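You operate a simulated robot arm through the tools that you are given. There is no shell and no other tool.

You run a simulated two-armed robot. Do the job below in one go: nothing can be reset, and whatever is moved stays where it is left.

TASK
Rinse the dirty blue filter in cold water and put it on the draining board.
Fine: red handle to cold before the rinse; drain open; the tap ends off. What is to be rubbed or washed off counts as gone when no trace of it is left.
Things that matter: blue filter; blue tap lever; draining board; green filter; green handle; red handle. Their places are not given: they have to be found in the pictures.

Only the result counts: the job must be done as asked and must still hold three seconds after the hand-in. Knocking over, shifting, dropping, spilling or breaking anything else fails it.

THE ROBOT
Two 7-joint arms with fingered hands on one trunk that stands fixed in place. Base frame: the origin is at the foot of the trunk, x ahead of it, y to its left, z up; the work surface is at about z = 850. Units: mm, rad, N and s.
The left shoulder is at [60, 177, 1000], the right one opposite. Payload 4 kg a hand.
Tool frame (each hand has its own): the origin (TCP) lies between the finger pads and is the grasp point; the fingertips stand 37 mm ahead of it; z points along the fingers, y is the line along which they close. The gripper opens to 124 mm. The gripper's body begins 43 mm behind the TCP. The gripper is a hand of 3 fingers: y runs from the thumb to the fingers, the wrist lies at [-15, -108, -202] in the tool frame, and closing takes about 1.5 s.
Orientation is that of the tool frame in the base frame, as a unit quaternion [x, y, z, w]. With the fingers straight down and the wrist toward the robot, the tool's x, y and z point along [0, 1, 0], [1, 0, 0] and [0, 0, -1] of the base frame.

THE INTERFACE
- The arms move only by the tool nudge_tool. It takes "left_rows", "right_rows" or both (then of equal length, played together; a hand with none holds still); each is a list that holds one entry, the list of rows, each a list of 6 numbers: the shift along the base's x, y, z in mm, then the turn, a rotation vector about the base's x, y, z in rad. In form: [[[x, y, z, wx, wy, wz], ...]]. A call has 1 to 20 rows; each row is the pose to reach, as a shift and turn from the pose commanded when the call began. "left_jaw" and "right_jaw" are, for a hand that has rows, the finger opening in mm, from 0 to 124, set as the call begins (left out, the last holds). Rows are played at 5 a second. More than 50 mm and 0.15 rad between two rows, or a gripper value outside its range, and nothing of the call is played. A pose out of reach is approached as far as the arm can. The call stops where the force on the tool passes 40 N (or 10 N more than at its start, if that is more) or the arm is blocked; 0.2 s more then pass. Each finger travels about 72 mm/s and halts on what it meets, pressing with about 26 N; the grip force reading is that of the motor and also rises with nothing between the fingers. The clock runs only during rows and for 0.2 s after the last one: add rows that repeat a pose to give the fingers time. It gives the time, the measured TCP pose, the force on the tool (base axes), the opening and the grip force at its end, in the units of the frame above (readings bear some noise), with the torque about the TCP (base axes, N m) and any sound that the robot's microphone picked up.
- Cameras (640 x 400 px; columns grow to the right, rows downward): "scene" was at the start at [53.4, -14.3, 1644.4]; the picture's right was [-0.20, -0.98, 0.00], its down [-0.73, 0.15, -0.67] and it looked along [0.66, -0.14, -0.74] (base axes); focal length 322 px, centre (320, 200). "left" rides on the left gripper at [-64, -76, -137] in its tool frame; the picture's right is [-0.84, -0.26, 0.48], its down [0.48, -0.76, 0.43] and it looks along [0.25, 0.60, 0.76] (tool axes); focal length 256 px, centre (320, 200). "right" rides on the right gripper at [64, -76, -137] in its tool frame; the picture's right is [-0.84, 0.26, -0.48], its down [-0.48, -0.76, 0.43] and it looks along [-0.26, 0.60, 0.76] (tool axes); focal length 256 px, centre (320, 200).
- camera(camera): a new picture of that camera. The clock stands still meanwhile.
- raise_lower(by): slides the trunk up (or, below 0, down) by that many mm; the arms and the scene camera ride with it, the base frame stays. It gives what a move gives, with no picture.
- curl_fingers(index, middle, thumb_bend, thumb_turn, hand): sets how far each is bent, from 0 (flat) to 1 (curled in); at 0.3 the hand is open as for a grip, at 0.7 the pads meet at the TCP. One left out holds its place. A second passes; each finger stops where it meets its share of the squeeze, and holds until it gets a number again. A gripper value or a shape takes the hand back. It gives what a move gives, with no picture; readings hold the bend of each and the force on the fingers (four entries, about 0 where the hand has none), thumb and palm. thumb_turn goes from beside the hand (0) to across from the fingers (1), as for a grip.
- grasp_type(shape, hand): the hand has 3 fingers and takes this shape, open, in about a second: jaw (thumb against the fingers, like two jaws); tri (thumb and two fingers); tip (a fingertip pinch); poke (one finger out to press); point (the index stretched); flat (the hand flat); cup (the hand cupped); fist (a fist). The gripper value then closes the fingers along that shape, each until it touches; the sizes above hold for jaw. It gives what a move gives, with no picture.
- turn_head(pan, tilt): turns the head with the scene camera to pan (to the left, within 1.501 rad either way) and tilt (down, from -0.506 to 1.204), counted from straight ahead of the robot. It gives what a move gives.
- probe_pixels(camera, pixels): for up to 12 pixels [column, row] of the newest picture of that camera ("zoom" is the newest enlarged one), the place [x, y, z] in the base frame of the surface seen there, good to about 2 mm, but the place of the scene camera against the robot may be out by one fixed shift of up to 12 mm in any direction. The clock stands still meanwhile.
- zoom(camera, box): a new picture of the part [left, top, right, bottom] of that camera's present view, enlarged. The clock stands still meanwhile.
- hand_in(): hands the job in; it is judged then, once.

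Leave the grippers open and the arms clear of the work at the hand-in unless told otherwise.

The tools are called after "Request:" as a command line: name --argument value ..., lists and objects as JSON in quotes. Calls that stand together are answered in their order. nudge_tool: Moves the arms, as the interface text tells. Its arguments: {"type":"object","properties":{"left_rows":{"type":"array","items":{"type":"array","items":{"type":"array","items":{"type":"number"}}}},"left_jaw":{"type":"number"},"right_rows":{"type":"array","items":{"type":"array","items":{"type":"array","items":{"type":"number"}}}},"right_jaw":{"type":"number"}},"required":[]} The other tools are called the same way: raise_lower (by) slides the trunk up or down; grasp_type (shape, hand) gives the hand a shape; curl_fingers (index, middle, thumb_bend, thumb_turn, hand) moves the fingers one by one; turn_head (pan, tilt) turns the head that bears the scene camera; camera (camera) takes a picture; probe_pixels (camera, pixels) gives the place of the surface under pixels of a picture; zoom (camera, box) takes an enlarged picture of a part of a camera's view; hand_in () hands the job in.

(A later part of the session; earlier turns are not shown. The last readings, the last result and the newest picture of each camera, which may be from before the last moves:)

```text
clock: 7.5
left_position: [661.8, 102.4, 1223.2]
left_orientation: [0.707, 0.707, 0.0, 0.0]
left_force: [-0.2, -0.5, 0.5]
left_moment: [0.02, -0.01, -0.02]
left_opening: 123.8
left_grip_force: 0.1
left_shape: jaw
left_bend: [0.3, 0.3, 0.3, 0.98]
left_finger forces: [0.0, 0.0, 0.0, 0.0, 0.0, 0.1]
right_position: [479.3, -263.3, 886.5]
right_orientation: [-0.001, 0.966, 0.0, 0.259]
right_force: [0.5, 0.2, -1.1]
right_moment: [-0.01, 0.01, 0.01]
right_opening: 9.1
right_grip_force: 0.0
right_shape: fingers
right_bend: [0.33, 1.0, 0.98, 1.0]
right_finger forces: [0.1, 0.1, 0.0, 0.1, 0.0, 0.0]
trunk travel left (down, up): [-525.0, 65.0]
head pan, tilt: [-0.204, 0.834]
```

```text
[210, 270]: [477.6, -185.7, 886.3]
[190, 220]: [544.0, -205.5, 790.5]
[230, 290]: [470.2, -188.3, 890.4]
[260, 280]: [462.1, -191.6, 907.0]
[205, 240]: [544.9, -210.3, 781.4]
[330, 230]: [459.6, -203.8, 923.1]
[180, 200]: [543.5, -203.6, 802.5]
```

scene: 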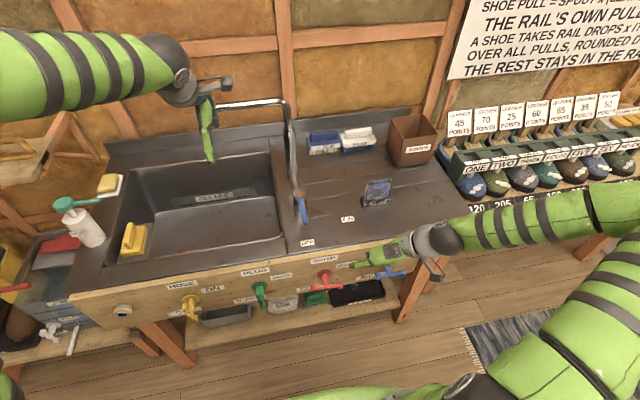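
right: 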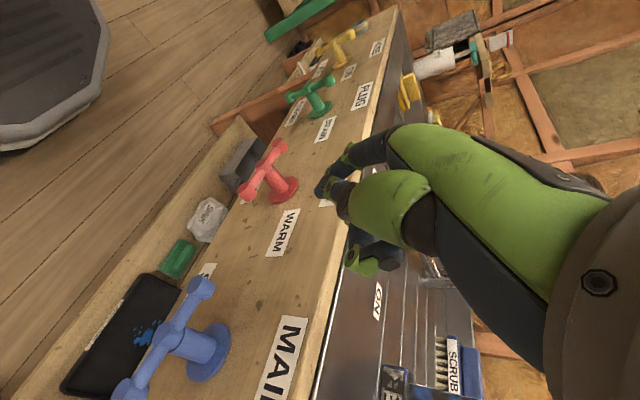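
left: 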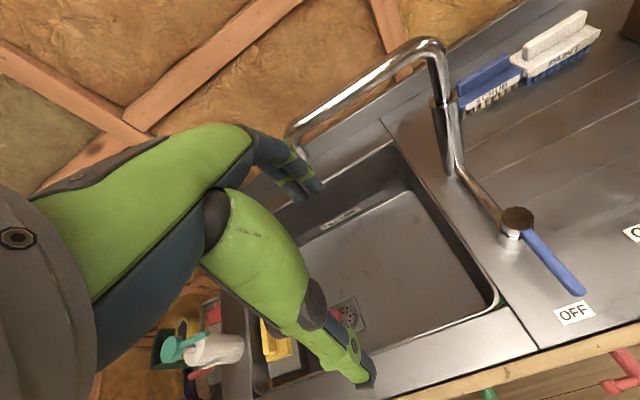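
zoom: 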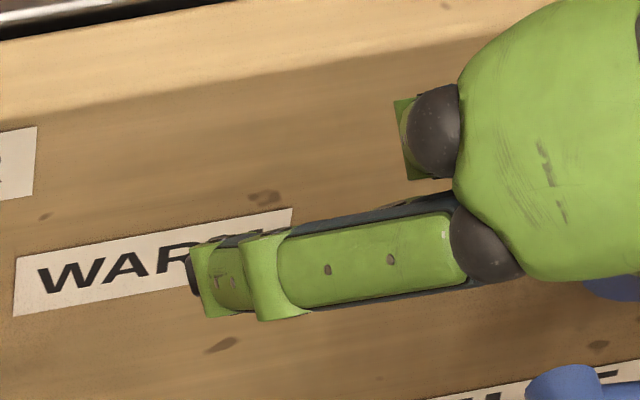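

The tip center is at about (484,-196.5,853), an offset of (+4,+67,-33) from the TCP. I'll move it just above the right red knob (y≈-173, top z≈748).

Request:
nudge_tool --right_rows '[[[4, 10, -20, 0, 0, 0], [9, 23, -50, 0, 0, 0], [9, 23, -80, 0, 0, 0], [9, 23, -80, 0, 0, 0]]]'

Request:
camera --camera "right"

Request:
zoom --camera "right" --box '[220, 120, 380, 240]'

Request:
zoom --camera "scene" --box '[290, 240, 386, 300]'

```text
clock: 8.5
left_position: [661.0, 102.0, 1224.8]
left_orientation: [0.707, 0.707, 0.0, 0.001]
left_force: [-0.5, 0.5, 0.4]
left_moment: [0.0, -0.03, -0.02]
left_opening: 123.5
left_grip_force: 0.1
left_shape: jaw
left_bend: [0.3, 0.3, 0.3, 0.98]
left_finger forces: [0.0, 0.1, 0.0, 0.0, 0.1, 0.1]
right_position: [486.1, -239.0, 807.3]
right_orientation: [0.0, 0.966, -0.001, 0.26]
right_force: [-0.7, 0.4, -0.1]
right_moment: [-0.01, 0.01, 0.04]
right_opening: 9.4
right_grip_force: 0.1
right_shape: fingers
right_bend: [0.33, 1.0, 0.98, 1.0]
right_finger forces: [0.0, 0.0, 0.1, 0.0, 0.0, 0.0]
trunk travel left (down, up): [-525.0, 65.0]
head pan, tilt: [-0.204, 0.834]
```

```text
taken
```

right: 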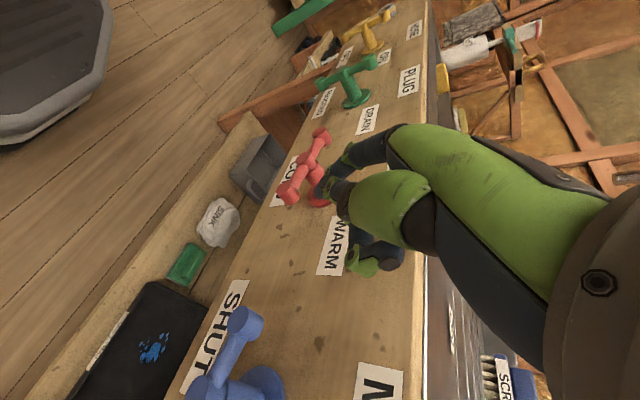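

```text
3.33 times, centred on (300, 180) of right
```

zoom: 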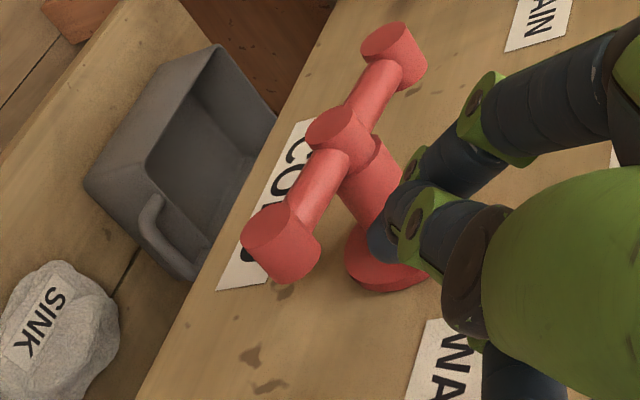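

```text
6.67 times, centred on (338, 270) of scene
```

zoom: 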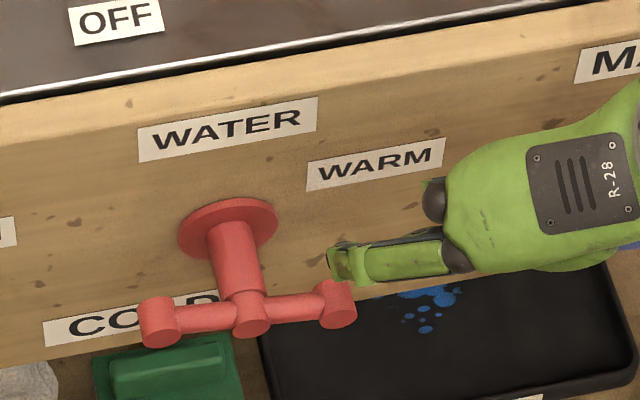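

The index tip is just above the right end of the red bar. I'll push that end down along an arc (clockwise as seen from the robot) to about 50°, then check.

Request:
nudge_tool --right_rows '[[[0, -2, -12, 0, 0, 0], [0, -2, -20, 0, 0, 0], [0, -3, -28, 0, 0, 0], [0, -2, -36, 0, 0, 0], [0, 0, -43, 0, 0, 0], [0, 3, -50, 0, 0, 0], [0, 3, -50, 0, 0, 0]]]'

Request:
zoom --camera "right" --box '[220, 120, 380, 240]'

Request:
zoom --camera "scene" --box '[290, 240, 386, 300]'

```text
clock: 10.1
left_position: [661.0, 102.7, 1224.5]
left_orientation: [0.707, 0.707, 0.0, 0.0]
left_force: [0.3, 0.4, 0.3]
left_moment: [-0.02, 0.01, 0.04]
left_opening: 123.7
left_grip_force: 0.1
left_shape: jaw
left_bend: [0.3, 0.3, 0.3, 0.98]
left_finger forces: [0.0, 0.0, 0.0, 0.0, 0.0, 0.0]
right_position: [486.8, -237.4, 757.6]
right_orientation: [0.0, 0.966, -0.001, 0.259]
right_force: [-0.1, 0.3, 0.7]
right_moment: [-0.03, -0.01, -0.01]
right_opening: 9.4
right_grip_force: 0.4
right_shape: fingers
right_bend: [0.33, 1.0, 0.98, 1.0]
right_finger forces: [0.9, 0.1, 0.0, 0.0, 0.1, 0.0]
trunk travel left (down, up): [-525.0, 65.0]
head pan, tilt: [-0.204, 0.834]
```

```text
3.33 times, centred on (300, 180) of right
```

zoom: 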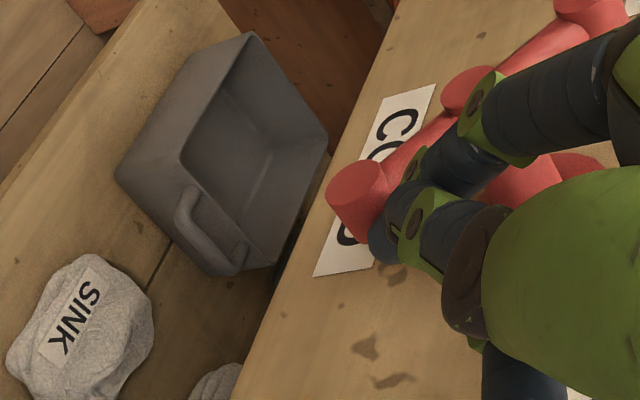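

```text
6.67 times, centred on (338, 270) of scene
```

zoom: 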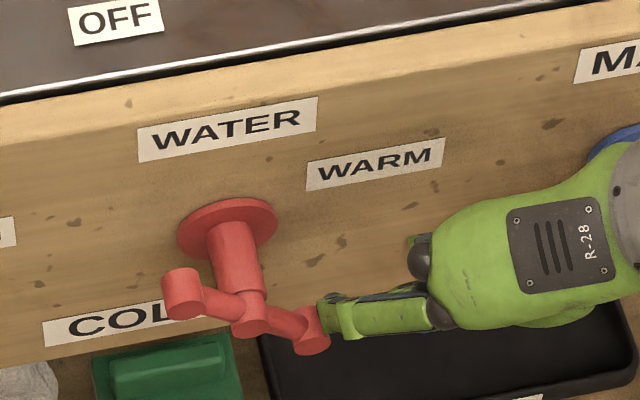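

The bar turned about 45° with little force. I'll carry the arc on to vertical.

Request:
nudge_tool --right_rows '[[[0, 3, -5, 0, 0, 0], [0, 7, -11, 0, 0, 0], [0, 12, -15, 0, 0, 0], [0, 17, -19, 0, 0, 0], [0, 24, -24, 0, 0, 0], [0, 28, -25, 0, 0, 0], [0, 28, -25, 0, 0, 0]]]'

Request:
zoom --camera "right" --box '[220, 60, 412, 220]'

Request:
zoom --camera "scene" --box '[290, 240, 386, 300]'

```text
clock: 11.7
left_position: [660.9, 101.6, 1224.3]
left_orientation: [0.707, 0.707, 0.0, 0.0]
left_force: [0.1, -0.7, -0.4]
left_moment: [0.02, -0.05, -0.04]
left_opening: 123.7
left_grip_force: 0.0
left_shape: jaw
left_bend: [0.3, 0.3, 0.3, 0.98]
left_finger forces: [0.0, 0.0, 0.1, 0.0, 0.1, 0.1]
right_position: [487.8, -210.7, 731.7]
right_orientation: [0.001, 0.966, 0.0, 0.259]
right_force: [-2.7, -12.4, 2.4]
right_moment: [0.0, -0.01, 0.17]
right_opening: 8.0
right_grip_force: 9.7
right_shape: fingers
right_bend: [0.35, 1.0, 0.97, 1.0]
right_finger forces: [19.8, 0.0, 0.1, 0.0, 0.0, 0.1]
trunk travel left (down, up): [-525.0, 65.0]
head pan, tilt: [-0.204, 0.834]
```

```text
2.50 times, centred on (316, 140) of right
```

zoom: 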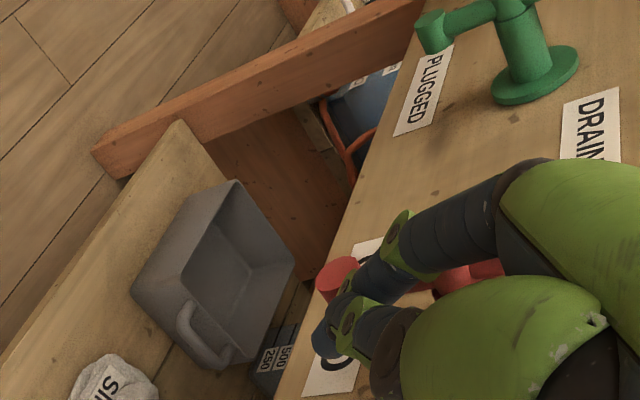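

```text
6.67 times, centred on (338, 270) of scene
```

zoom: 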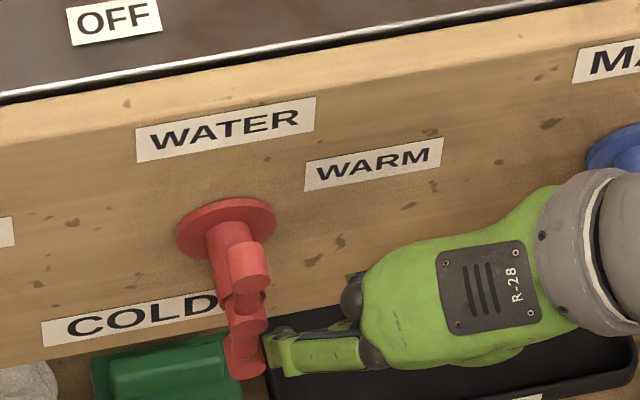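

The red bar is now vertical, and a 12 N resistance shows it's at its stop at COLD. I'll back the finger off to the right, go up, and move left until the tip is to the right of the green bar's top knob.

Request:
nudge_tool --right_rows '[[[0, -15, 0, 0, 0, 0], [-5, -22, 40, 0, 0, 0], [-5, -22, 85, 0, 0, 0], [-5, -10, 125, 0, 0, 0], [-5, 35, 130, 0, 0, 0], [-5, 80, 130, 0, 0, 0], [-3, 125, 130, 0, 0, 0], [0, 165, 130, 0, 0, 0], [0, 172, 120, 0, 0, 0], [0, 172, 110, 0, 0, 0], [0, 172, 110, 0, 0, 0]]]'

Request:
camera --camera "scene"

Request:
zoom --camera "scene" --box '[220, 240, 348, 320]'

Request:
camera --camera "right"

```text
clock: 14.1
left_position: [661.8, 103.0, 1223.5]
left_orientation: [0.707, 0.707, 0.0, -0.001]
left_force: [0.8, 0.0, 0.6]
left_moment: [-0.03, 0.03, -0.02]
left_opening: 123.4
left_grip_force: 0.1
left_shape: jaw
left_bend: [0.3, 0.3, 0.3, 0.98]
left_finger forces: [0.1, 0.0, 0.1, 0.0, 0.0, 0.0]
right_position: [487.0, -36.3, 843.5]
right_orientation: [0.0, 0.966, 0.0, 0.259]
right_force: [-0.8, -0.5, -0.2]
right_moment: [0.0, -0.01, 0.03]
right_opening: 9.6
right_grip_force: 0.0
right_shape: fingers
right_bend: [0.33, 1.0, 0.98, 1.0]
right_finger forces: [0.1, 0.0, 0.0, 0.0, 0.0, 0.0]
trunk travel left (down, up): [-525.0, 65.0]
head pan, tilt: [-0.204, 0.834]
```

```text
taken
```

scene: 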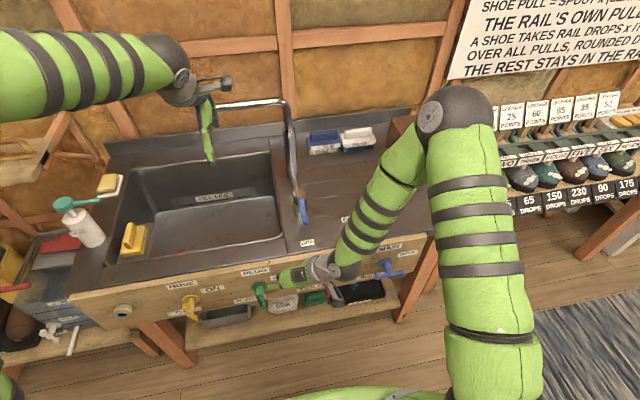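

```text
5.00 times, centred on (284, 280) of scene
```

zoom: 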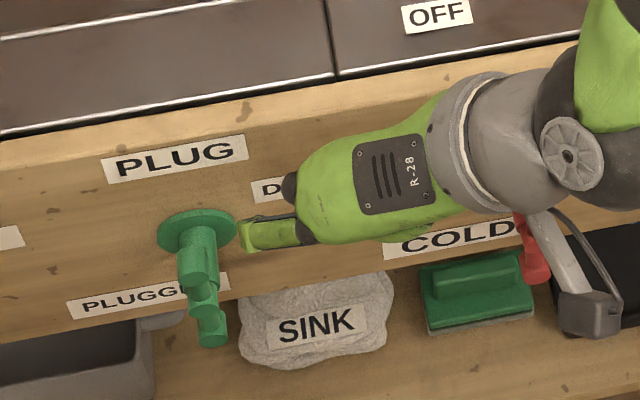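

```text
taken
```

right: 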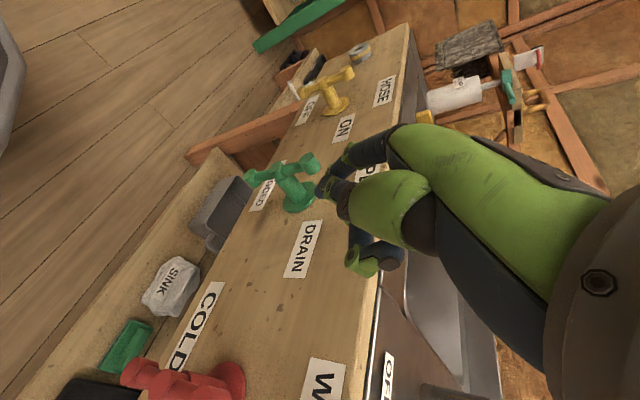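

The finger is up and to the right of the green handle. I'll measure the green bar's knobs and the fingertip in the right camera.

Request:
zoom --camera "right" --box '[230, 130, 358, 220]'

Request:
probe_pixels --camera "zoom" --pixels '[[385, 160], [400, 180], [120, 240], [270, 200], [260, 220], [450, 260], [445, 280], [460, 300], [330, 310]]'

```text
4.44 times, centred on (294, 175) of right
```

zoom: 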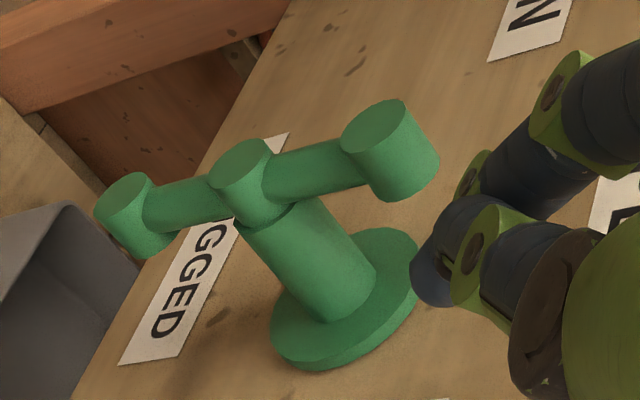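

```text
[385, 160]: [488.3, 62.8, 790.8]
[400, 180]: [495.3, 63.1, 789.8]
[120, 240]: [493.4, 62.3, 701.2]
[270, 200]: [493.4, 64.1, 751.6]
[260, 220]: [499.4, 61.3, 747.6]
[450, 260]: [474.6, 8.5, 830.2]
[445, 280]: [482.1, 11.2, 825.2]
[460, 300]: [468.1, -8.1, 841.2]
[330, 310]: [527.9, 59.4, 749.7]
```

Green hub is at about (492,71,749), top knob at z≈789. I'll lower the tip right of the top knob and push it left along the arc, first to about 40°.

Request:
nudge_tool --right_rows '[[[0, 5, -15, 0, 0, 0], [0, 10, -30, 0, 0, 0], [0, 20, -30, 0, 0, 0], [0, 27, -29, 0, 0, 0], [0, 33, -28, 0, 0, 0], [0, 39, -28, 0, 0, 0], [0, 47, -28, 0, 0, 0], [0, 54, -29, 0, 0, 0], [0, 54, -29, 0, 0, 0]]]'

Request:
zoom --camera "right" --box '[210, 100, 402, 220]'

Request:
zoom --camera "scene" --box '[220, 240, 348, 320]'

```text
clock: 16.1
left_position: [661.2, 102.1, 1223.9]
left_orientation: [0.707, 0.707, 0.0, 0.0]
left_force: [0.2, 0.1, -0.1]
left_moment: [0.03, 0.01, 0.0]
left_opening: 123.8
left_grip_force: 0.0
left_shape: jaw
left_bend: [0.3, 0.3, 0.3, 0.98]
left_finger forces: [0.1, 0.1, 0.1, 0.1, 0.0, 0.1]
right_position: [488.0, 17.7, 813.3]
right_orientation: [0.0, 0.966, 0.0, 0.259]
right_force: [-0.7, -3.4, 0.5]
right_moment: [-0.04, 0.01, 0.02]
right_opening: 9.3
right_grip_force: 1.2
right_shape: fingers
right_bend: [0.33, 1.0, 0.98, 1.0]
right_finger forces: [2.3, 0.0, 0.0, 0.1, 0.0, 0.0]
trunk travel left (down, up): [-525.0, 65.0]
head pan, tilt: [-0.204, 0.834]
```

```text
3.33 times, centred on (306, 160) of right
```

zoom: 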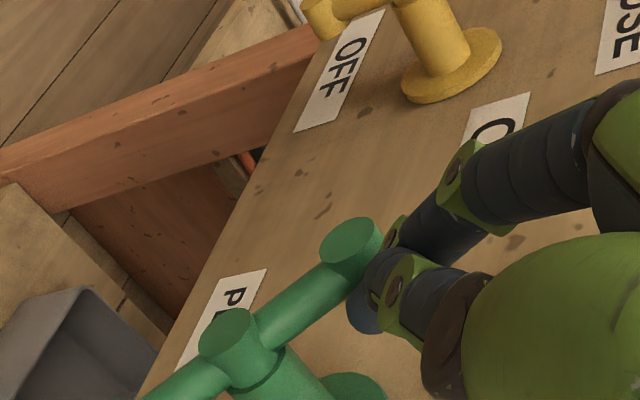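

```text
5.00 times, centred on (284, 280) of scene
```

zoom: 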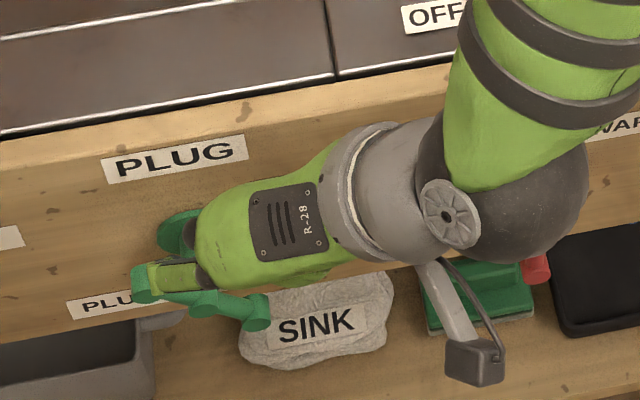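

The green bar is rotating as wanted: the top end goes left and the bottom end goes right. I'll continue down the arc to the DRAIN stop.

Request:
nudge_tool --right_rows '[[[0, 6, -3, 0, 0, 0], [0, 13, -6, 0, 0, 0], [0, 17, -10, 0, 0, 0], [0, 21, -14, 0, 0, 0], [0, 23, -18, 0, 0, 0], [0, 24, -21, 0, 0, 0], [0, 24, -24, 0, 0, 0], [0, 24, -24, 0, 0, 0]]]'

Request:
zoom --camera "right" --box '[210, 100, 402, 220]'

Request:
zoom --camera "scene" --box '[220, 240, 348, 320]'

```text
clock: 17.9
left_position: [661.8, 102.3, 1223.7]
left_orientation: [0.707, 0.707, 0.0, 0.001]
left_force: [0.1, 0.3, -0.1]
left_moment: [-0.02, 0.0, 0.01]
left_opening: 123.6
left_grip_force: 0.1
left_shape: jaw
left_bend: [0.3, 0.3, 0.3, 0.98]
left_finger forces: [0.1, 0.0, 0.0, 0.0, 0.0, 0.1]
right_position: [489.7, 38.7, 788.3]
right_orientation: [0.001, 0.966, -0.001, 0.259]
right_force: [11.8, -0.5, 11.1]
right_moment: [0.77, -0.42, -0.85]
right_opening: 11.9
right_grip_force: 7.8
right_shape: fingers
right_bend: [0.33, 1.0, 0.99, 1.0]
right_finger forces: [15.7, 0.0, 0.1, 0.0, 0.1, 0.0]
trunk travel left (down, up): [-525.0, 65.0]
head pan, tilt: [-0.204, 0.834]
```

```text
3.33 times, centred on (306, 160) of right
```

zoom: 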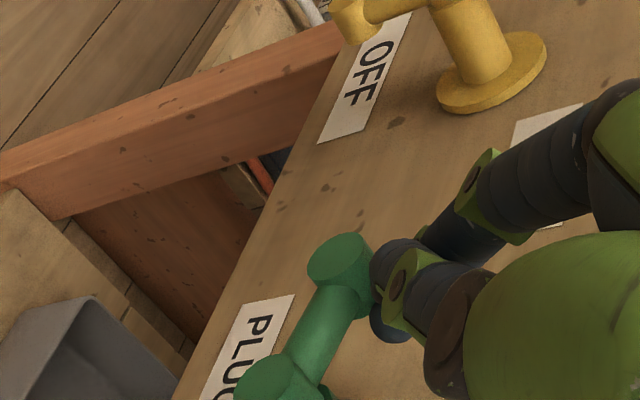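

```text
5.00 times, centred on (284, 280) of scene
```

zoom: 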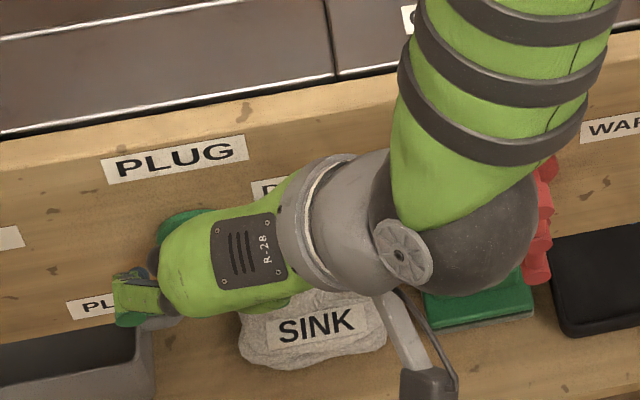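

There's resistance of about 11 N vertically, so it may be at the stop. I'll lift the finger straight up and look at the bar.

Request:
nudge_tool --right_rows '[[[-3, 0, 30, 0, 0, 0], [-10, -20, 75, 0, 0, 0], [-20, -60, 120, 0, 0, 0], [-25, -105, 140, 0, 0, 0], [-25, -150, 150, 0, 0, 0], [-25, -195, 150, 0, 0, 0], [-25, -195, 150, 0, 0, 0]]]'

Request:
camera --camera "right"

Request:
zoom --camera "scene" --box '[220, 240, 348, 320]'

```text
refused: row 3 steps farther than a row can; nothing moved
```

```text
taken
```

right: 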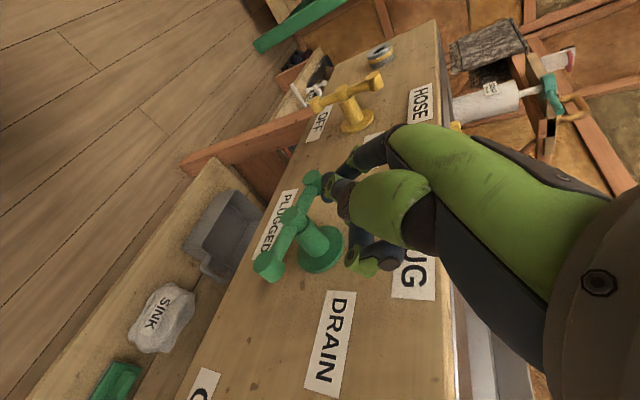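

```text
5.00 times, centred on (284, 280) of scene
```

zoom: 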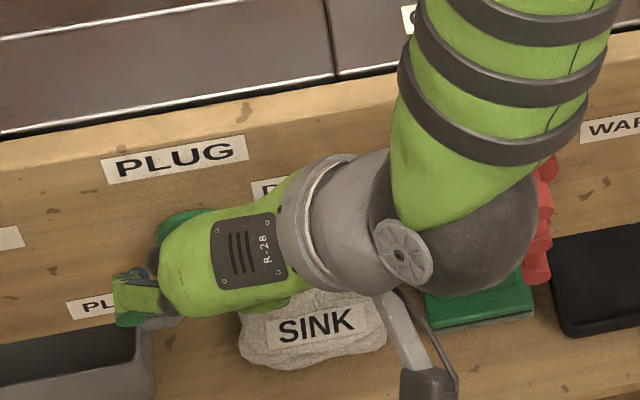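

A step was too long, so I'll redo the retreat in smaller steps.

Request:
nudge_tool --right_rows '[[[-3, 0, 30, 0, 0, 0], [-10, -15, 70, 0, 0, 0], [-15, -45, 105, 0, 0, 0], [-20, -85, 130, 0, 0, 0], [-25, -130, 145, 0, 0, 0], [-25, -175, 150, 0, 0, 0], [-25, -220, 150, 0, 0, 0], [-25, -220, 150, 0, 0, 0]]]'

Request:
camera --camera "right"

Request:
zoom --camera "scene" --box '[220, 240, 348, 320]'

```text
clock: 19.7
left_position: [662.0, 103.2, 1224.3]
left_orientation: [0.708, 0.707, 0.0, 0.0]
left_force: [-0.2, -0.4, -1.5]
left_moment: [-0.02, -0.02, 0.0]
left_opening: 123.2
left_grip_force: 0.0
left_shape: jaw
left_bend: [0.3, 0.3, 0.3, 0.98]
left_finger forces: [0.1, 0.0, 0.0, 0.1, 0.0, 0.1]
right_position: [458.8, -181.3, 937.9]
right_orientation: [0.0, 0.966, 0.001, 0.259]
right_force: [-0.5, -0.3, 0.5]
right_moment: [0.0, 0.0, 0.02]
right_opening: 10.4
right_grip_force: 0.1
right_shape: fingers
right_bend: [0.32, 1.0, 0.99, 1.0]
right_finger forces: [0.1, 0.0, 0.1, 0.0, 0.0, 0.0]
trunk travel left (down, up): [-525.0, 65.0]
head pan, tilt: [-0.204, 0.834]
```

```text
taken
```

right: 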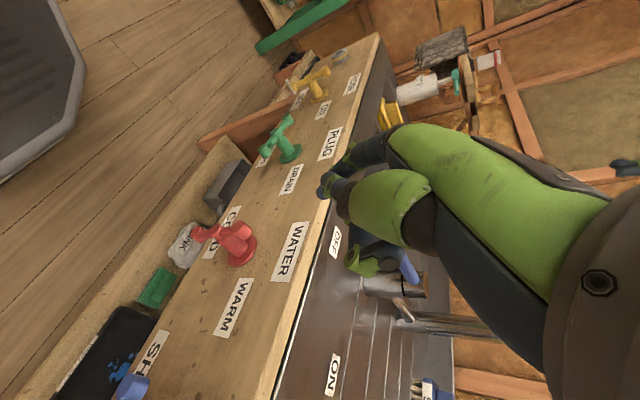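

```text
5.00 times, centred on (284, 280) of scene
```

zoom: 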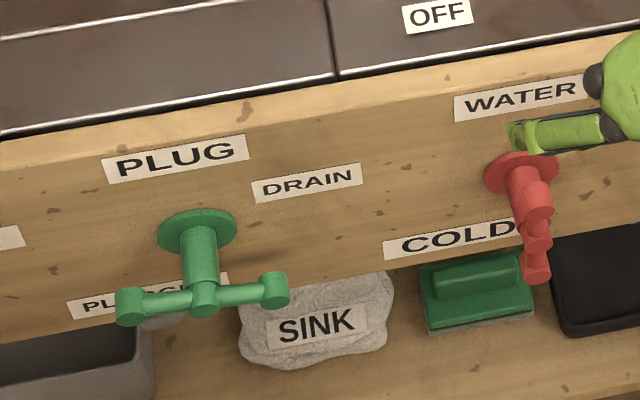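

Green now rests at the same slight tilt that red had at its stop, so it's at DRAIN, and red is vertical at COLD. Next is the tap lever. I'll straighten the right hand back upright while moving the left arm out to the left, high and clear.

Request:
nudge_tool --right_rows '[[[0, 0, 30, 0, 0.14, 0], [0, 0, 60, 0, 0.28, 0], [0, 0, 90, 0, 0.42, 0], [10, 0, 120, 0, 0.5236, 0], [20, 0, 140, 0, 0.5236, 0], [20, 0, 140, 0, 0.5236, 0]]]' --left_rows '[[[-20, 30, 5, 0, 0, 0], [-40, 60, 10, 0, 0, 0], [-60, 95, 15, 0, 0, 0], [-85, 130, 20, 0, 0, 0], [-110, 165, 25, 0, 0, 0], [-120, 180, 25, 0, 0, 0]]]'

Request:
nudge_tool --right_rows '[[[5, 5, 0, 0, 0, -0.14], [10, 10, 0, 0, 0, -0.28], [15, 20, 0, 0, 0, -0.42], [20, 30, 0, 0, 0, -0.56], [25, 40, 0, 0, 0, -0.7], [30, 50, 0, 0, 0, -0.84], [40, 60, 0, 0, 0, -0.98], [50, 75, 0, 0, 0, -1.12], [60, 90, -10, 0, 0, -1.26], [70, 105, -20, 0, 0, -1.4], [75, 112, -30, 0, 0, -1.54], [75, 112, -30, 0, 0, -1.571], [75, 112, -30, 0, 0, -1.571]]]'

Request:
camera --camera "scene"

Request:
camera --camera "right"

```text
clock: 21.1
left_position: [541.9, 283.8, 1248.3]
left_orientation: [0.708, 0.706, 0.001, 0.0]
left_force: [0.8, -0.5, -0.4]
left_moment: [0.01, -0.03, 0.04]
left_opening: 123.8
left_grip_force: 0.0
left_shape: jaw
left_bend: [0.3, 0.3, 0.3, 0.98]
left_finger forces: [0.0, 0.0, 0.0, 0.1, 0.0, 0.0]
right_position: [480.9, -178.3, 1079.9]
right_orientation: [0.0, 1.0, 0.0, 0.0]
right_force: [0.4, 0.1, 0.2]
right_moment: [0.01, -0.01, 0.0]
right_opening: 10.7
right_grip_force: 0.1
right_shape: fingers
right_bend: [0.32, 1.0, 0.99, 1.0]
right_finger forces: [0.0, 0.0, 0.0, 0.0, 0.1, 0.0]
trunk travel left (down, up): [-525.0, 65.0]
head pan, tilt: [-0.204, 0.834]
```

```text
clock: 23.9
left_position: [542.6, 284.1, 1248.5]
left_orientation: [0.708, 0.707, 0.0, 0.0]
left_force: [-1.2, 0.8, 0.4]
left_moment: [-0.01, 0.0, -0.01]
left_opening: 123.6
left_grip_force: 0.1
left_shape: jaw
left_bend: [0.3, 0.3, 0.3, 0.98]
left_finger forces: [0.0, 0.0, 0.0, 0.0, 0.0, 0.0]
right_position: [557.9, -67.1, 1050.8]
right_orientation: [0.707, 0.707, 0.0, 0.0]
right_force: [-0.7, 0.4, 0.0]
right_moment: [0.01, 0.0, -0.04]
right_opening: 10.8
right_grip_force: 0.2
right_shape: fingers
right_bend: [0.32, 1.0, 0.99, 1.0]
right_finger forces: [0.1, 0.1, 0.0, 0.0, 0.0, 0.1]
trunk travel left (down, up): [-525.0, 65.0]
head pan, tilt: [-0.204, 0.834]
```

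```text
taken
```

scene: 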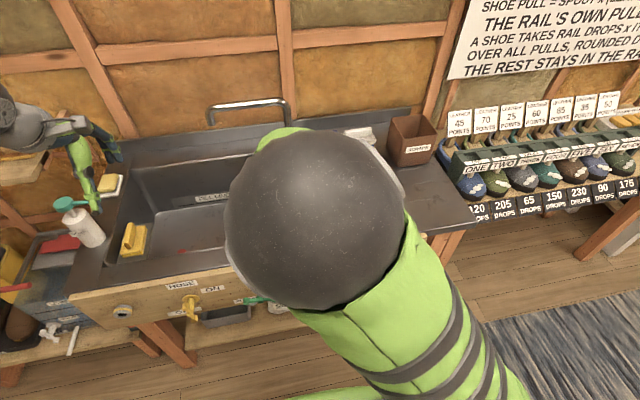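

```text
taken
```

right: 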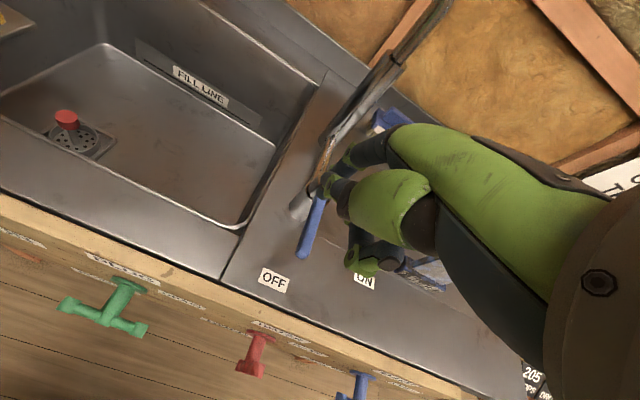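

My view of the lever is fine in the right camera: lever tip (303,250), pivot near (322,190). The drain in the sink shows its red stopper raised. The thumb would ride over the lever, so I'll move it back to its open position, then measure the fingers.

Request:
curl_fingers --hand "right" --index 0.33 --middle 1.0 --thumb_bend 0.2 --thumb_turn 1.0

Request:
camera --camera "right"

Request:
zoom --camera "right" --box '[240, 110, 432, 290]'

Request:
camera --camera "left"

Request:
probe_pixels --camera "scene" --pixels '[[212, 125], [211, 115], [212, 108], [250, 104], [285, 108]]'

```text
clock: 24.9
left_position: [541.3, 284.0, 1249.5]
left_orientation: [0.707, 0.707, 0.0, -0.001]
left_force: [0.3, -0.8, -0.2]
left_moment: [-0.01, 0.04, -0.01]
left_opening: 123.7
left_grip_force: 0.1
left_shape: jaw
left_bend: [0.3, 0.3, 0.3, 0.98]
left_finger forces: [0.0, 0.0, 0.0, 0.0, 0.0, 0.0]
right_position: [556.9, -65.4, 1049.8]
right_orientation: [0.707, 0.708, 0.0, -0.001]
right_force: [0.5, -0.2, -0.5]
right_moment: [0.0, 0.01, 0.02]
right_opening: 117.6
right_grip_force: 0.1
right_shape: fingers
right_bend: [0.33, 1.0, 0.2, 0.97]
right_finger forces: [0.1, 0.0, 0.0, 0.0, 0.0, 0.0]
trunk travel left (down, up): [-525.0, 65.0]
head pan, tilt: [-0.204, 0.834]
```

```text
taken
```

right: 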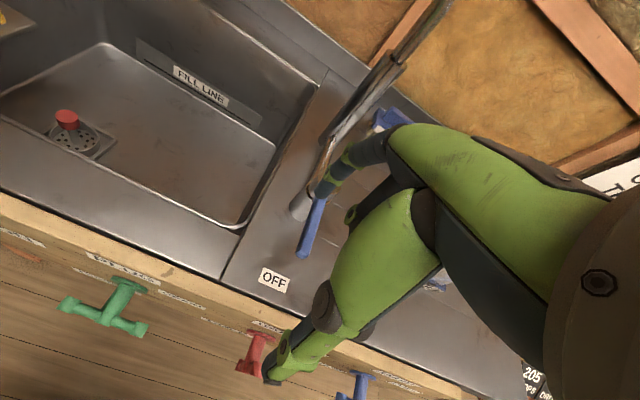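

```text
2.22 times, centred on (336, 200) of right
```

zoom: 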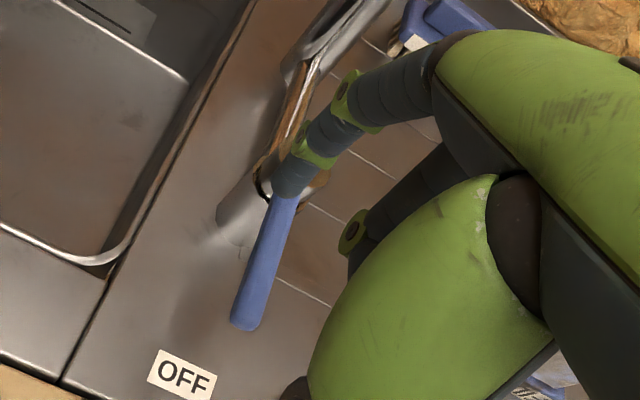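

```text
taken
```

left: 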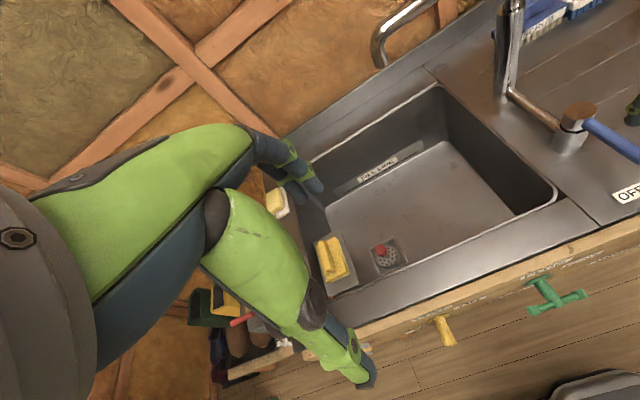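

```text
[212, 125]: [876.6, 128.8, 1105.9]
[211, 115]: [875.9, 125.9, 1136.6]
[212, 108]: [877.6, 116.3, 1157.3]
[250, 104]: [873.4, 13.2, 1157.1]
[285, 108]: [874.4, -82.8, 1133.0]
```

The spout outlet is at about (870,125,1104). I'll probe the index tip and the curled middle finger in the right zoom before descending beside the lever.

Request:
zoom --camera "right" --box '[290, 130, 386, 230]'

Request:
probe_pixels --camera "zoom" --pixels '[[150, 215], [135, 225], [165, 225], [180, 180], [260, 310], [290, 300], [280, 330], [190, 130], [130, 300], [100, 380]]'

```text
4.00 times, centred on (338, 180) of right
```

zoom: 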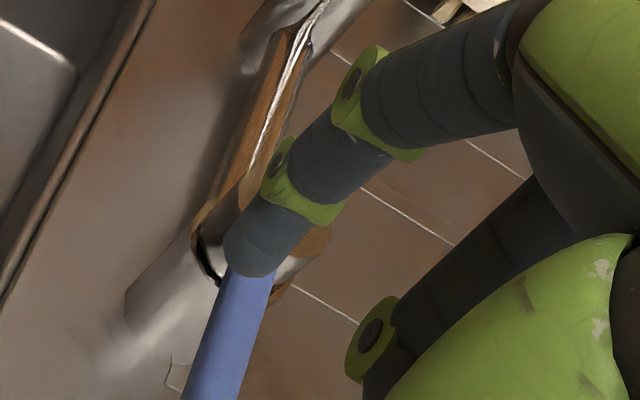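

```text
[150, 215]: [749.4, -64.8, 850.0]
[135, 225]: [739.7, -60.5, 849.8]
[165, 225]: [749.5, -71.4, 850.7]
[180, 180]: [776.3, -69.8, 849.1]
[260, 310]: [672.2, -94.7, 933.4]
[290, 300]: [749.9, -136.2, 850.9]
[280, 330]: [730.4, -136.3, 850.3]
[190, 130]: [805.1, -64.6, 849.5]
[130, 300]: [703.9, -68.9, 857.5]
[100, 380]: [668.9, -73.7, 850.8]
```

Request:
probe_pixels --camera "zoom" --pixels '[[250, 260], [232, 250], [270, 262], [290, 230], [270, 195], [370, 340], [355, 360], [378, 375], [430, 280], [255, 235]]'

```text
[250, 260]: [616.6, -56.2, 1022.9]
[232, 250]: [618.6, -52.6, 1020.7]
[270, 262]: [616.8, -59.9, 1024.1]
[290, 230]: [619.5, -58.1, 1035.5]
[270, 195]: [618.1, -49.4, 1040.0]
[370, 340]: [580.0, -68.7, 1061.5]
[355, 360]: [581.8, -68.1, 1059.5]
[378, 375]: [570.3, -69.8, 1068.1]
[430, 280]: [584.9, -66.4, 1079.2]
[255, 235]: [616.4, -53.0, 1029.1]
```

The index tip offset is about (+66,+10,-32) from the TCP. I'll descend with the finger on the left side of the lever (y≈-52), tip to z≈910.

Request:
nudge_tool --right_rows '[[[4, 4, -40, 0, 0, 0], [8, 4, -80, 0, 0, 0], [8, 4, -108, 0, 0, 0], [8, 4, -108, 0, 0, 0]]]'

Request:
camera --camera "right"

Request:
zoom --camera "right" --box '[250, 110, 410, 230]'

```text
clock: 25.9
left_position: [541.8, 285.0, 1249.1]
left_orientation: [0.707, 0.707, 0.0, 0.001]
left_force: [0.0, -0.8, 0.3]
left_moment: [-0.01, 0.01, 0.0]
left_opening: 123.7
left_grip_force: 0.1
left_shape: jaw
left_bend: [0.3, 0.3, 0.3, 0.98]
left_finger forces: [0.0, 0.0, 0.0, 0.1, 0.0, 0.0]
right_position: [563.7, -61.4, 943.2]
right_orientation: [0.707, 0.707, 0.0, 0.0]
right_force: [-0.3, -0.3, -0.3]
right_moment: [-0.01, -0.02, 0.01]
right_opening: 117.6
right_grip_force: 0.0
right_shape: fingers
right_bend: [0.33, 1.0, 0.2, 0.97]
right_finger forces: [0.0, 0.1, 0.1, 0.0, 0.0, 0.1]
trunk travel left (down, up): [-525.0, 65.0]
head pan, tilt: [-0.204, 0.834]
```

```text
taken
```

right: 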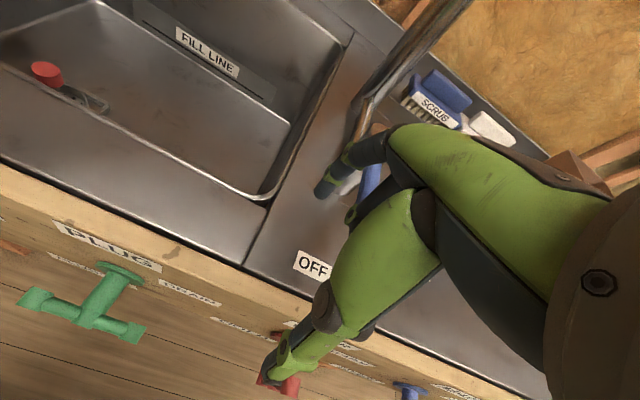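

```text
3.33 times, centred on (330, 170) of right
```

zoom: 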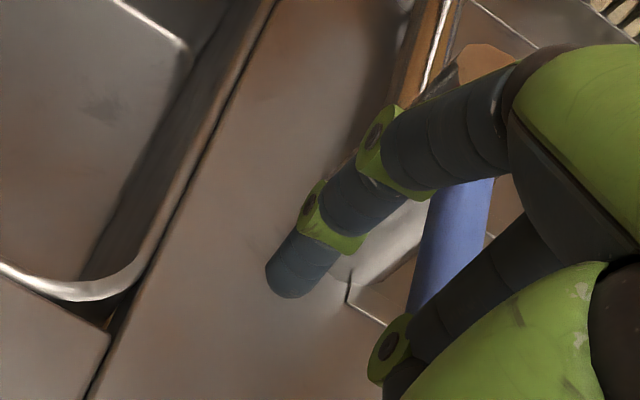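

The finger is left of the lever. I'll push it toward ON along its arc, first to about 45°.

Request:
nudge_tool --right_rows '[[[1, -12, 0, 0, 0, 0], [2, -23, 0, 0, 0, 0], [1, -34, 0, 0, 0, 0], [1, -44, 0, 0, 0, 0], [3, -54, 0, 0, 0, 0], [6, -64, 0, 0, 0, 0], [10, -74, 0, 0, 0, 0], [15, -83, 0, 0, 0, 0], [15, -83, 0, 0, 0, 0]]]'

Request:
camera --camera "right"

Request:
camera --camera "left"

```text
clock: 27.9
left_position: [543.3, 284.7, 1248.6]
left_orientation: [0.707, 0.707, 0.0, -0.001]
left_force: [-0.7, -0.3, 0.2]
left_moment: [0.03, 0.03, 0.01]
left_opening: 123.7
left_grip_force: 0.0
left_shape: jaw
left_bend: [0.3, 0.3, 0.3, 0.98]
left_finger forces: [0.0, 0.0, 0.1, 0.0, 0.0, 0.1]
right_position: [579.7, -146.0, 941.4]
right_orientation: [0.707, 0.707, 0.0, 0.0]
right_force: [0.4, 0.3, 0.2]
right_moment: [-0.01, 0.02, 0.01]
right_opening: 117.4
right_grip_force: 0.4
right_shape: fingers
right_bend: [0.33, 1.0, 0.2, 0.97]
right_finger forces: [0.2, 0.1, 0.0, 0.1, 0.0, 0.0]
trunk travel left (down, up): [-525.0, 65.0]
head pan, tilt: [-0.204, 0.834]
```

```text
taken
```

right: 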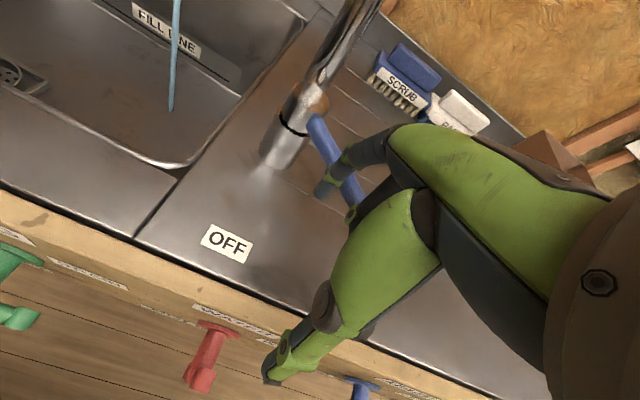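

```text
taken
```

left: 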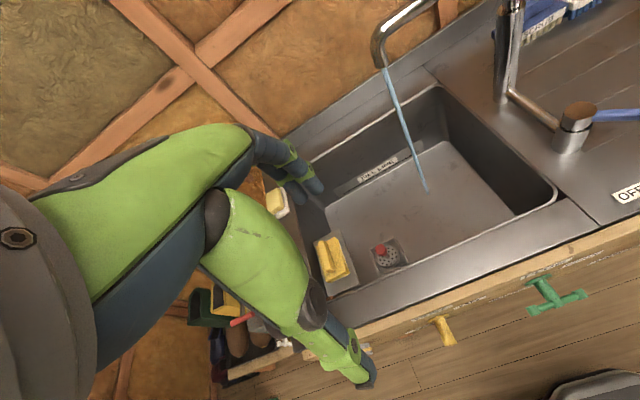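

Water is running in a thin stream from the spout into the sink. I'll push the lever on toward ON.

Request:
nudge_tool --right_rows '[[[7, -8, 0, 0, 0, 0], [14, -16, 0, 0, 0, 0], [22, -22, 0, 0, 0, 0], [32, -27, 0, 0, 0, 0], [38, -30, 0, 0, 0, 0], [38, -30, 0, 0, 0, 0]]]'

Request:
camera --camera "right"

Request:
camera --camera "left"

Request:
zoom --camera "left" --box '[300, 20, 500, 220]'

```text
clock: 29.3
left_position: [538.6, 287.0, 1249.3]
left_orientation: [0.707, 0.707, 0.0, 0.001]
left_force: [0.5, -0.1, 0.2]
left_moment: [0.02, -0.03, 0.02]
left_opening: 123.8
left_grip_force: 0.0
left_shape: jaw
left_bend: [0.3, 0.3, 0.3, 0.98]
left_finger forces: [0.0, 0.1, 0.1, 0.0, 0.0, 0.1]
right_position: [616.6, -171.2, 943.4]
right_orientation: [0.706, 0.708, 0.001, 0.001]
right_force: [-22.1, 14.5, 8.5]
right_moment: [0.26, -0.36, 1.14]
right_opening: 97.7
right_grip_force: 13.5
right_shape: fingers
right_bend: [0.45, 1.0, 0.2, 0.97]
right_finger forces: [26.8, 0.0, 0.0, 0.0, 0.0, 0.1]
trunk travel left (down, up): [-525.0, 65.0]
head pan, tilt: [-0.204, 0.834]
```

```text
taken
```

right: 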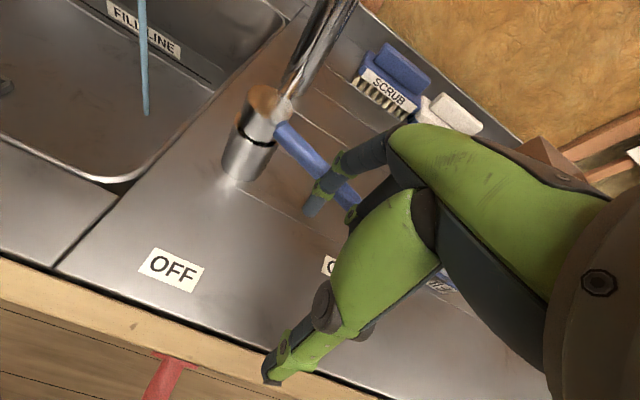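

```text
taken
```

left: 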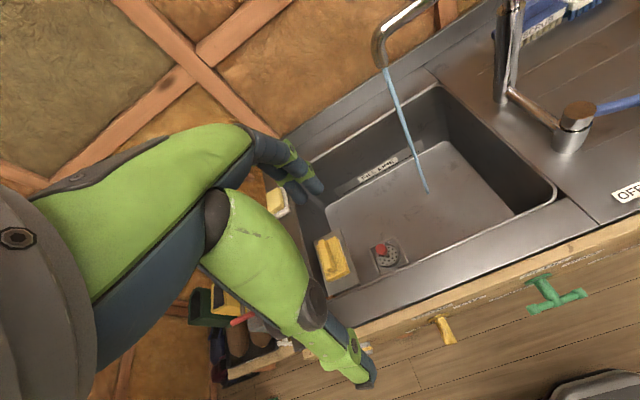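

```text
2.00 times, centred on (400, 120) of left
```

zoom: 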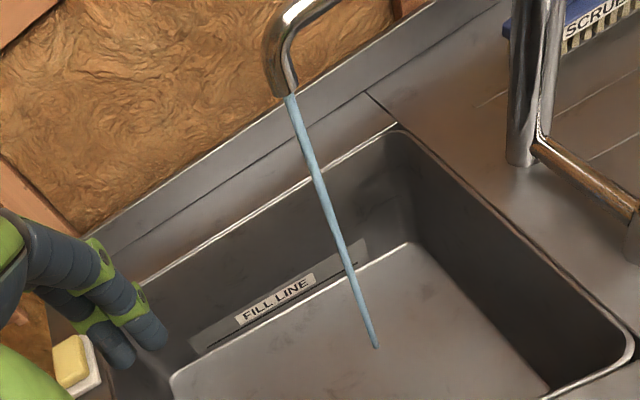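

The lever is at its ON stop (22 N resistance) and the stream falls straight down at about (870,125). I'll back the finger off the lever, then go straight up.

Request:
nudge_tool --right_rows '[[[-12, 10, 0, 0, 0, 0], [-25, 20, 0, 0, 0, 0], [-28, 22, 35, 0, 0, 0], [-28, 22, 80, 0, 0, 0], [-28, 0, 125, 0, 0, 0], [-28, -40, 150, 0, 0, 0], [-10, -80, 160, 0, 0, 0], [10, -120, 160, 0, 0, 0], [20, -155, 160, 0, 0, 0], [20, -165, 160, 0, 0, 0]]]'

Request:
grasp_type --hand "right" --shape "jaw"

Request:
camera --camera "right"

Request:
camera --camera "scene"

```text
clock: 31.5
left_position: [541.3, 284.9, 1248.7]
left_orientation: [0.707, 0.707, 0.001, 0.0]
left_force: [-0.6, 0.0, -0.5]
left_moment: [0.0, -0.01, 0.0]
left_opening: 123.7
left_grip_force: 0.1
left_shape: jaw
left_bend: [0.3, 0.3, 0.3, 0.98]
left_finger forces: [0.0, 0.1, 0.0, 0.0, 0.0, 0.0]
right_position: [635.5, -340.0, 1102.8]
right_orientation: [0.707, 0.708, 0.0, 0.0]
right_force: [0.5, 0.1, -0.3]
right_moment: [-0.01, -0.05, -0.01]
right_opening: 117.3
right_grip_force: 0.0
right_shape: fingers
right_bend: [0.33, 1.0, 0.2, 0.97]
right_finger forces: [0.0, 0.1, 0.0, 0.0, 0.0, 0.0]
trunk travel left (down, up): [-525.0, 65.0]
head pan, tilt: [-0.204, 0.834]
```

```text
clock: 32.4
left_position: [543.1, 283.8, 1248.7]
left_orientation: [0.707, 0.707, 0.001, 0.0]
left_force: [0.1, 0.6, -0.7]
left_moment: [0.03, 0.01, -0.04]
left_opening: 123.6
left_grip_force: 0.1
left_shape: jaw
left_bend: [0.3, 0.3, 0.3, 0.98]
left_finger forces: [0.0, 0.0, 0.1, 0.1, 0.0, 0.0]
right_position: [638.1, -339.0, 1102.6]
right_orientation: [0.708, 0.706, 0.001, -0.001]
right_force: [-0.3, 0.2, -0.3]
right_moment: [0.03, 0.0, 0.01]
right_opening: 123.6
right_grip_force: 0.0
right_shape: jaw
right_bend: [0.3, 0.3, 0.3, 0.97]
right_finger forces: [0.0, 0.0, 0.0, 0.0, 0.0, 0.0]
trunk travel left (down, up): [-525.0, 65.0]
head pan, tilt: [-0.204, 0.834]
```

```text
taken
```

right: 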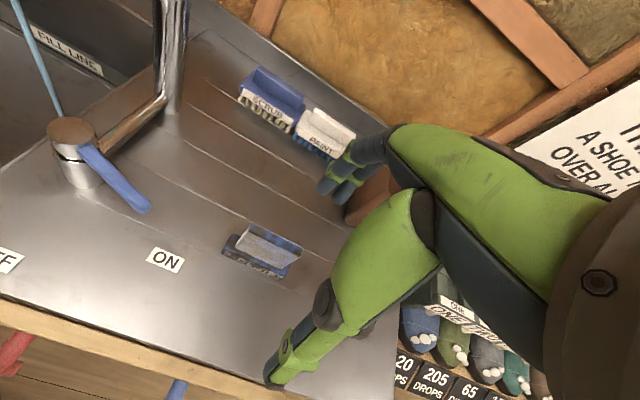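

```text
taken
```

scene: 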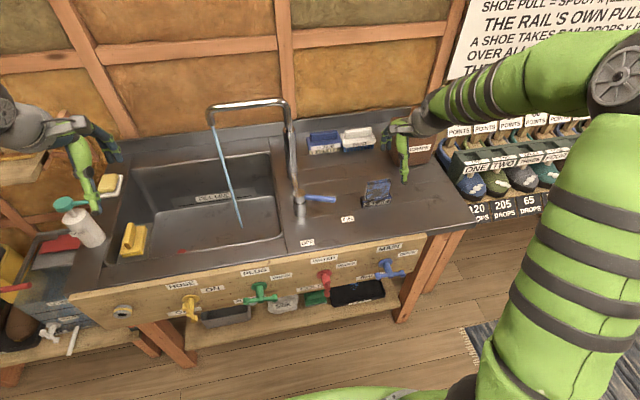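

The tap is on and the filter is undisturbed. I'll take a closer right-camera look at the filter for the grasp position.

Request:
zoom --camera "right" --box '[206, 210, 318, 290]'

Request:
probe_pixels --camera "zoom" --pixels '[[255, 85], [520, 195], [240, 120], [505, 225], [230, 160], [470, 280], [110, 205], [150, 130], [420, 350], [380, 160], [380, 210], [560, 240]]'

```text
5.00 times, centred on (262, 250) of right
```

zoom: 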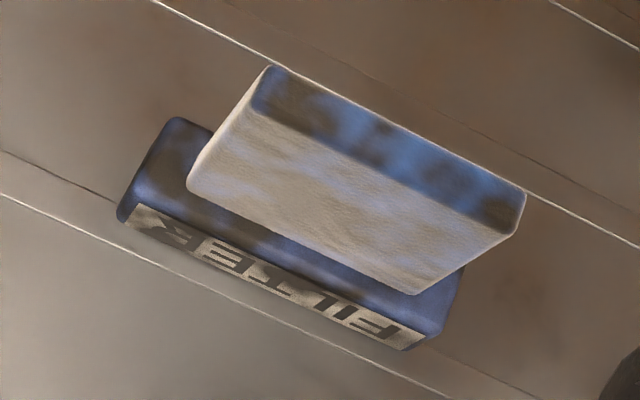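

```text
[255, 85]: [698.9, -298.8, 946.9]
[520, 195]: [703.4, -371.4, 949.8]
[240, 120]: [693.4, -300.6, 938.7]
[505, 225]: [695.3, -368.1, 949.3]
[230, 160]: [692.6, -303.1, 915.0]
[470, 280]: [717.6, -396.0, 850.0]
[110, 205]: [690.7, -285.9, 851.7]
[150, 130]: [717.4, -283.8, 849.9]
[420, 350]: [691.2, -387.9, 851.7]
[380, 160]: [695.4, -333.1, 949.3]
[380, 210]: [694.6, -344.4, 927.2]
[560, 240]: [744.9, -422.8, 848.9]
```

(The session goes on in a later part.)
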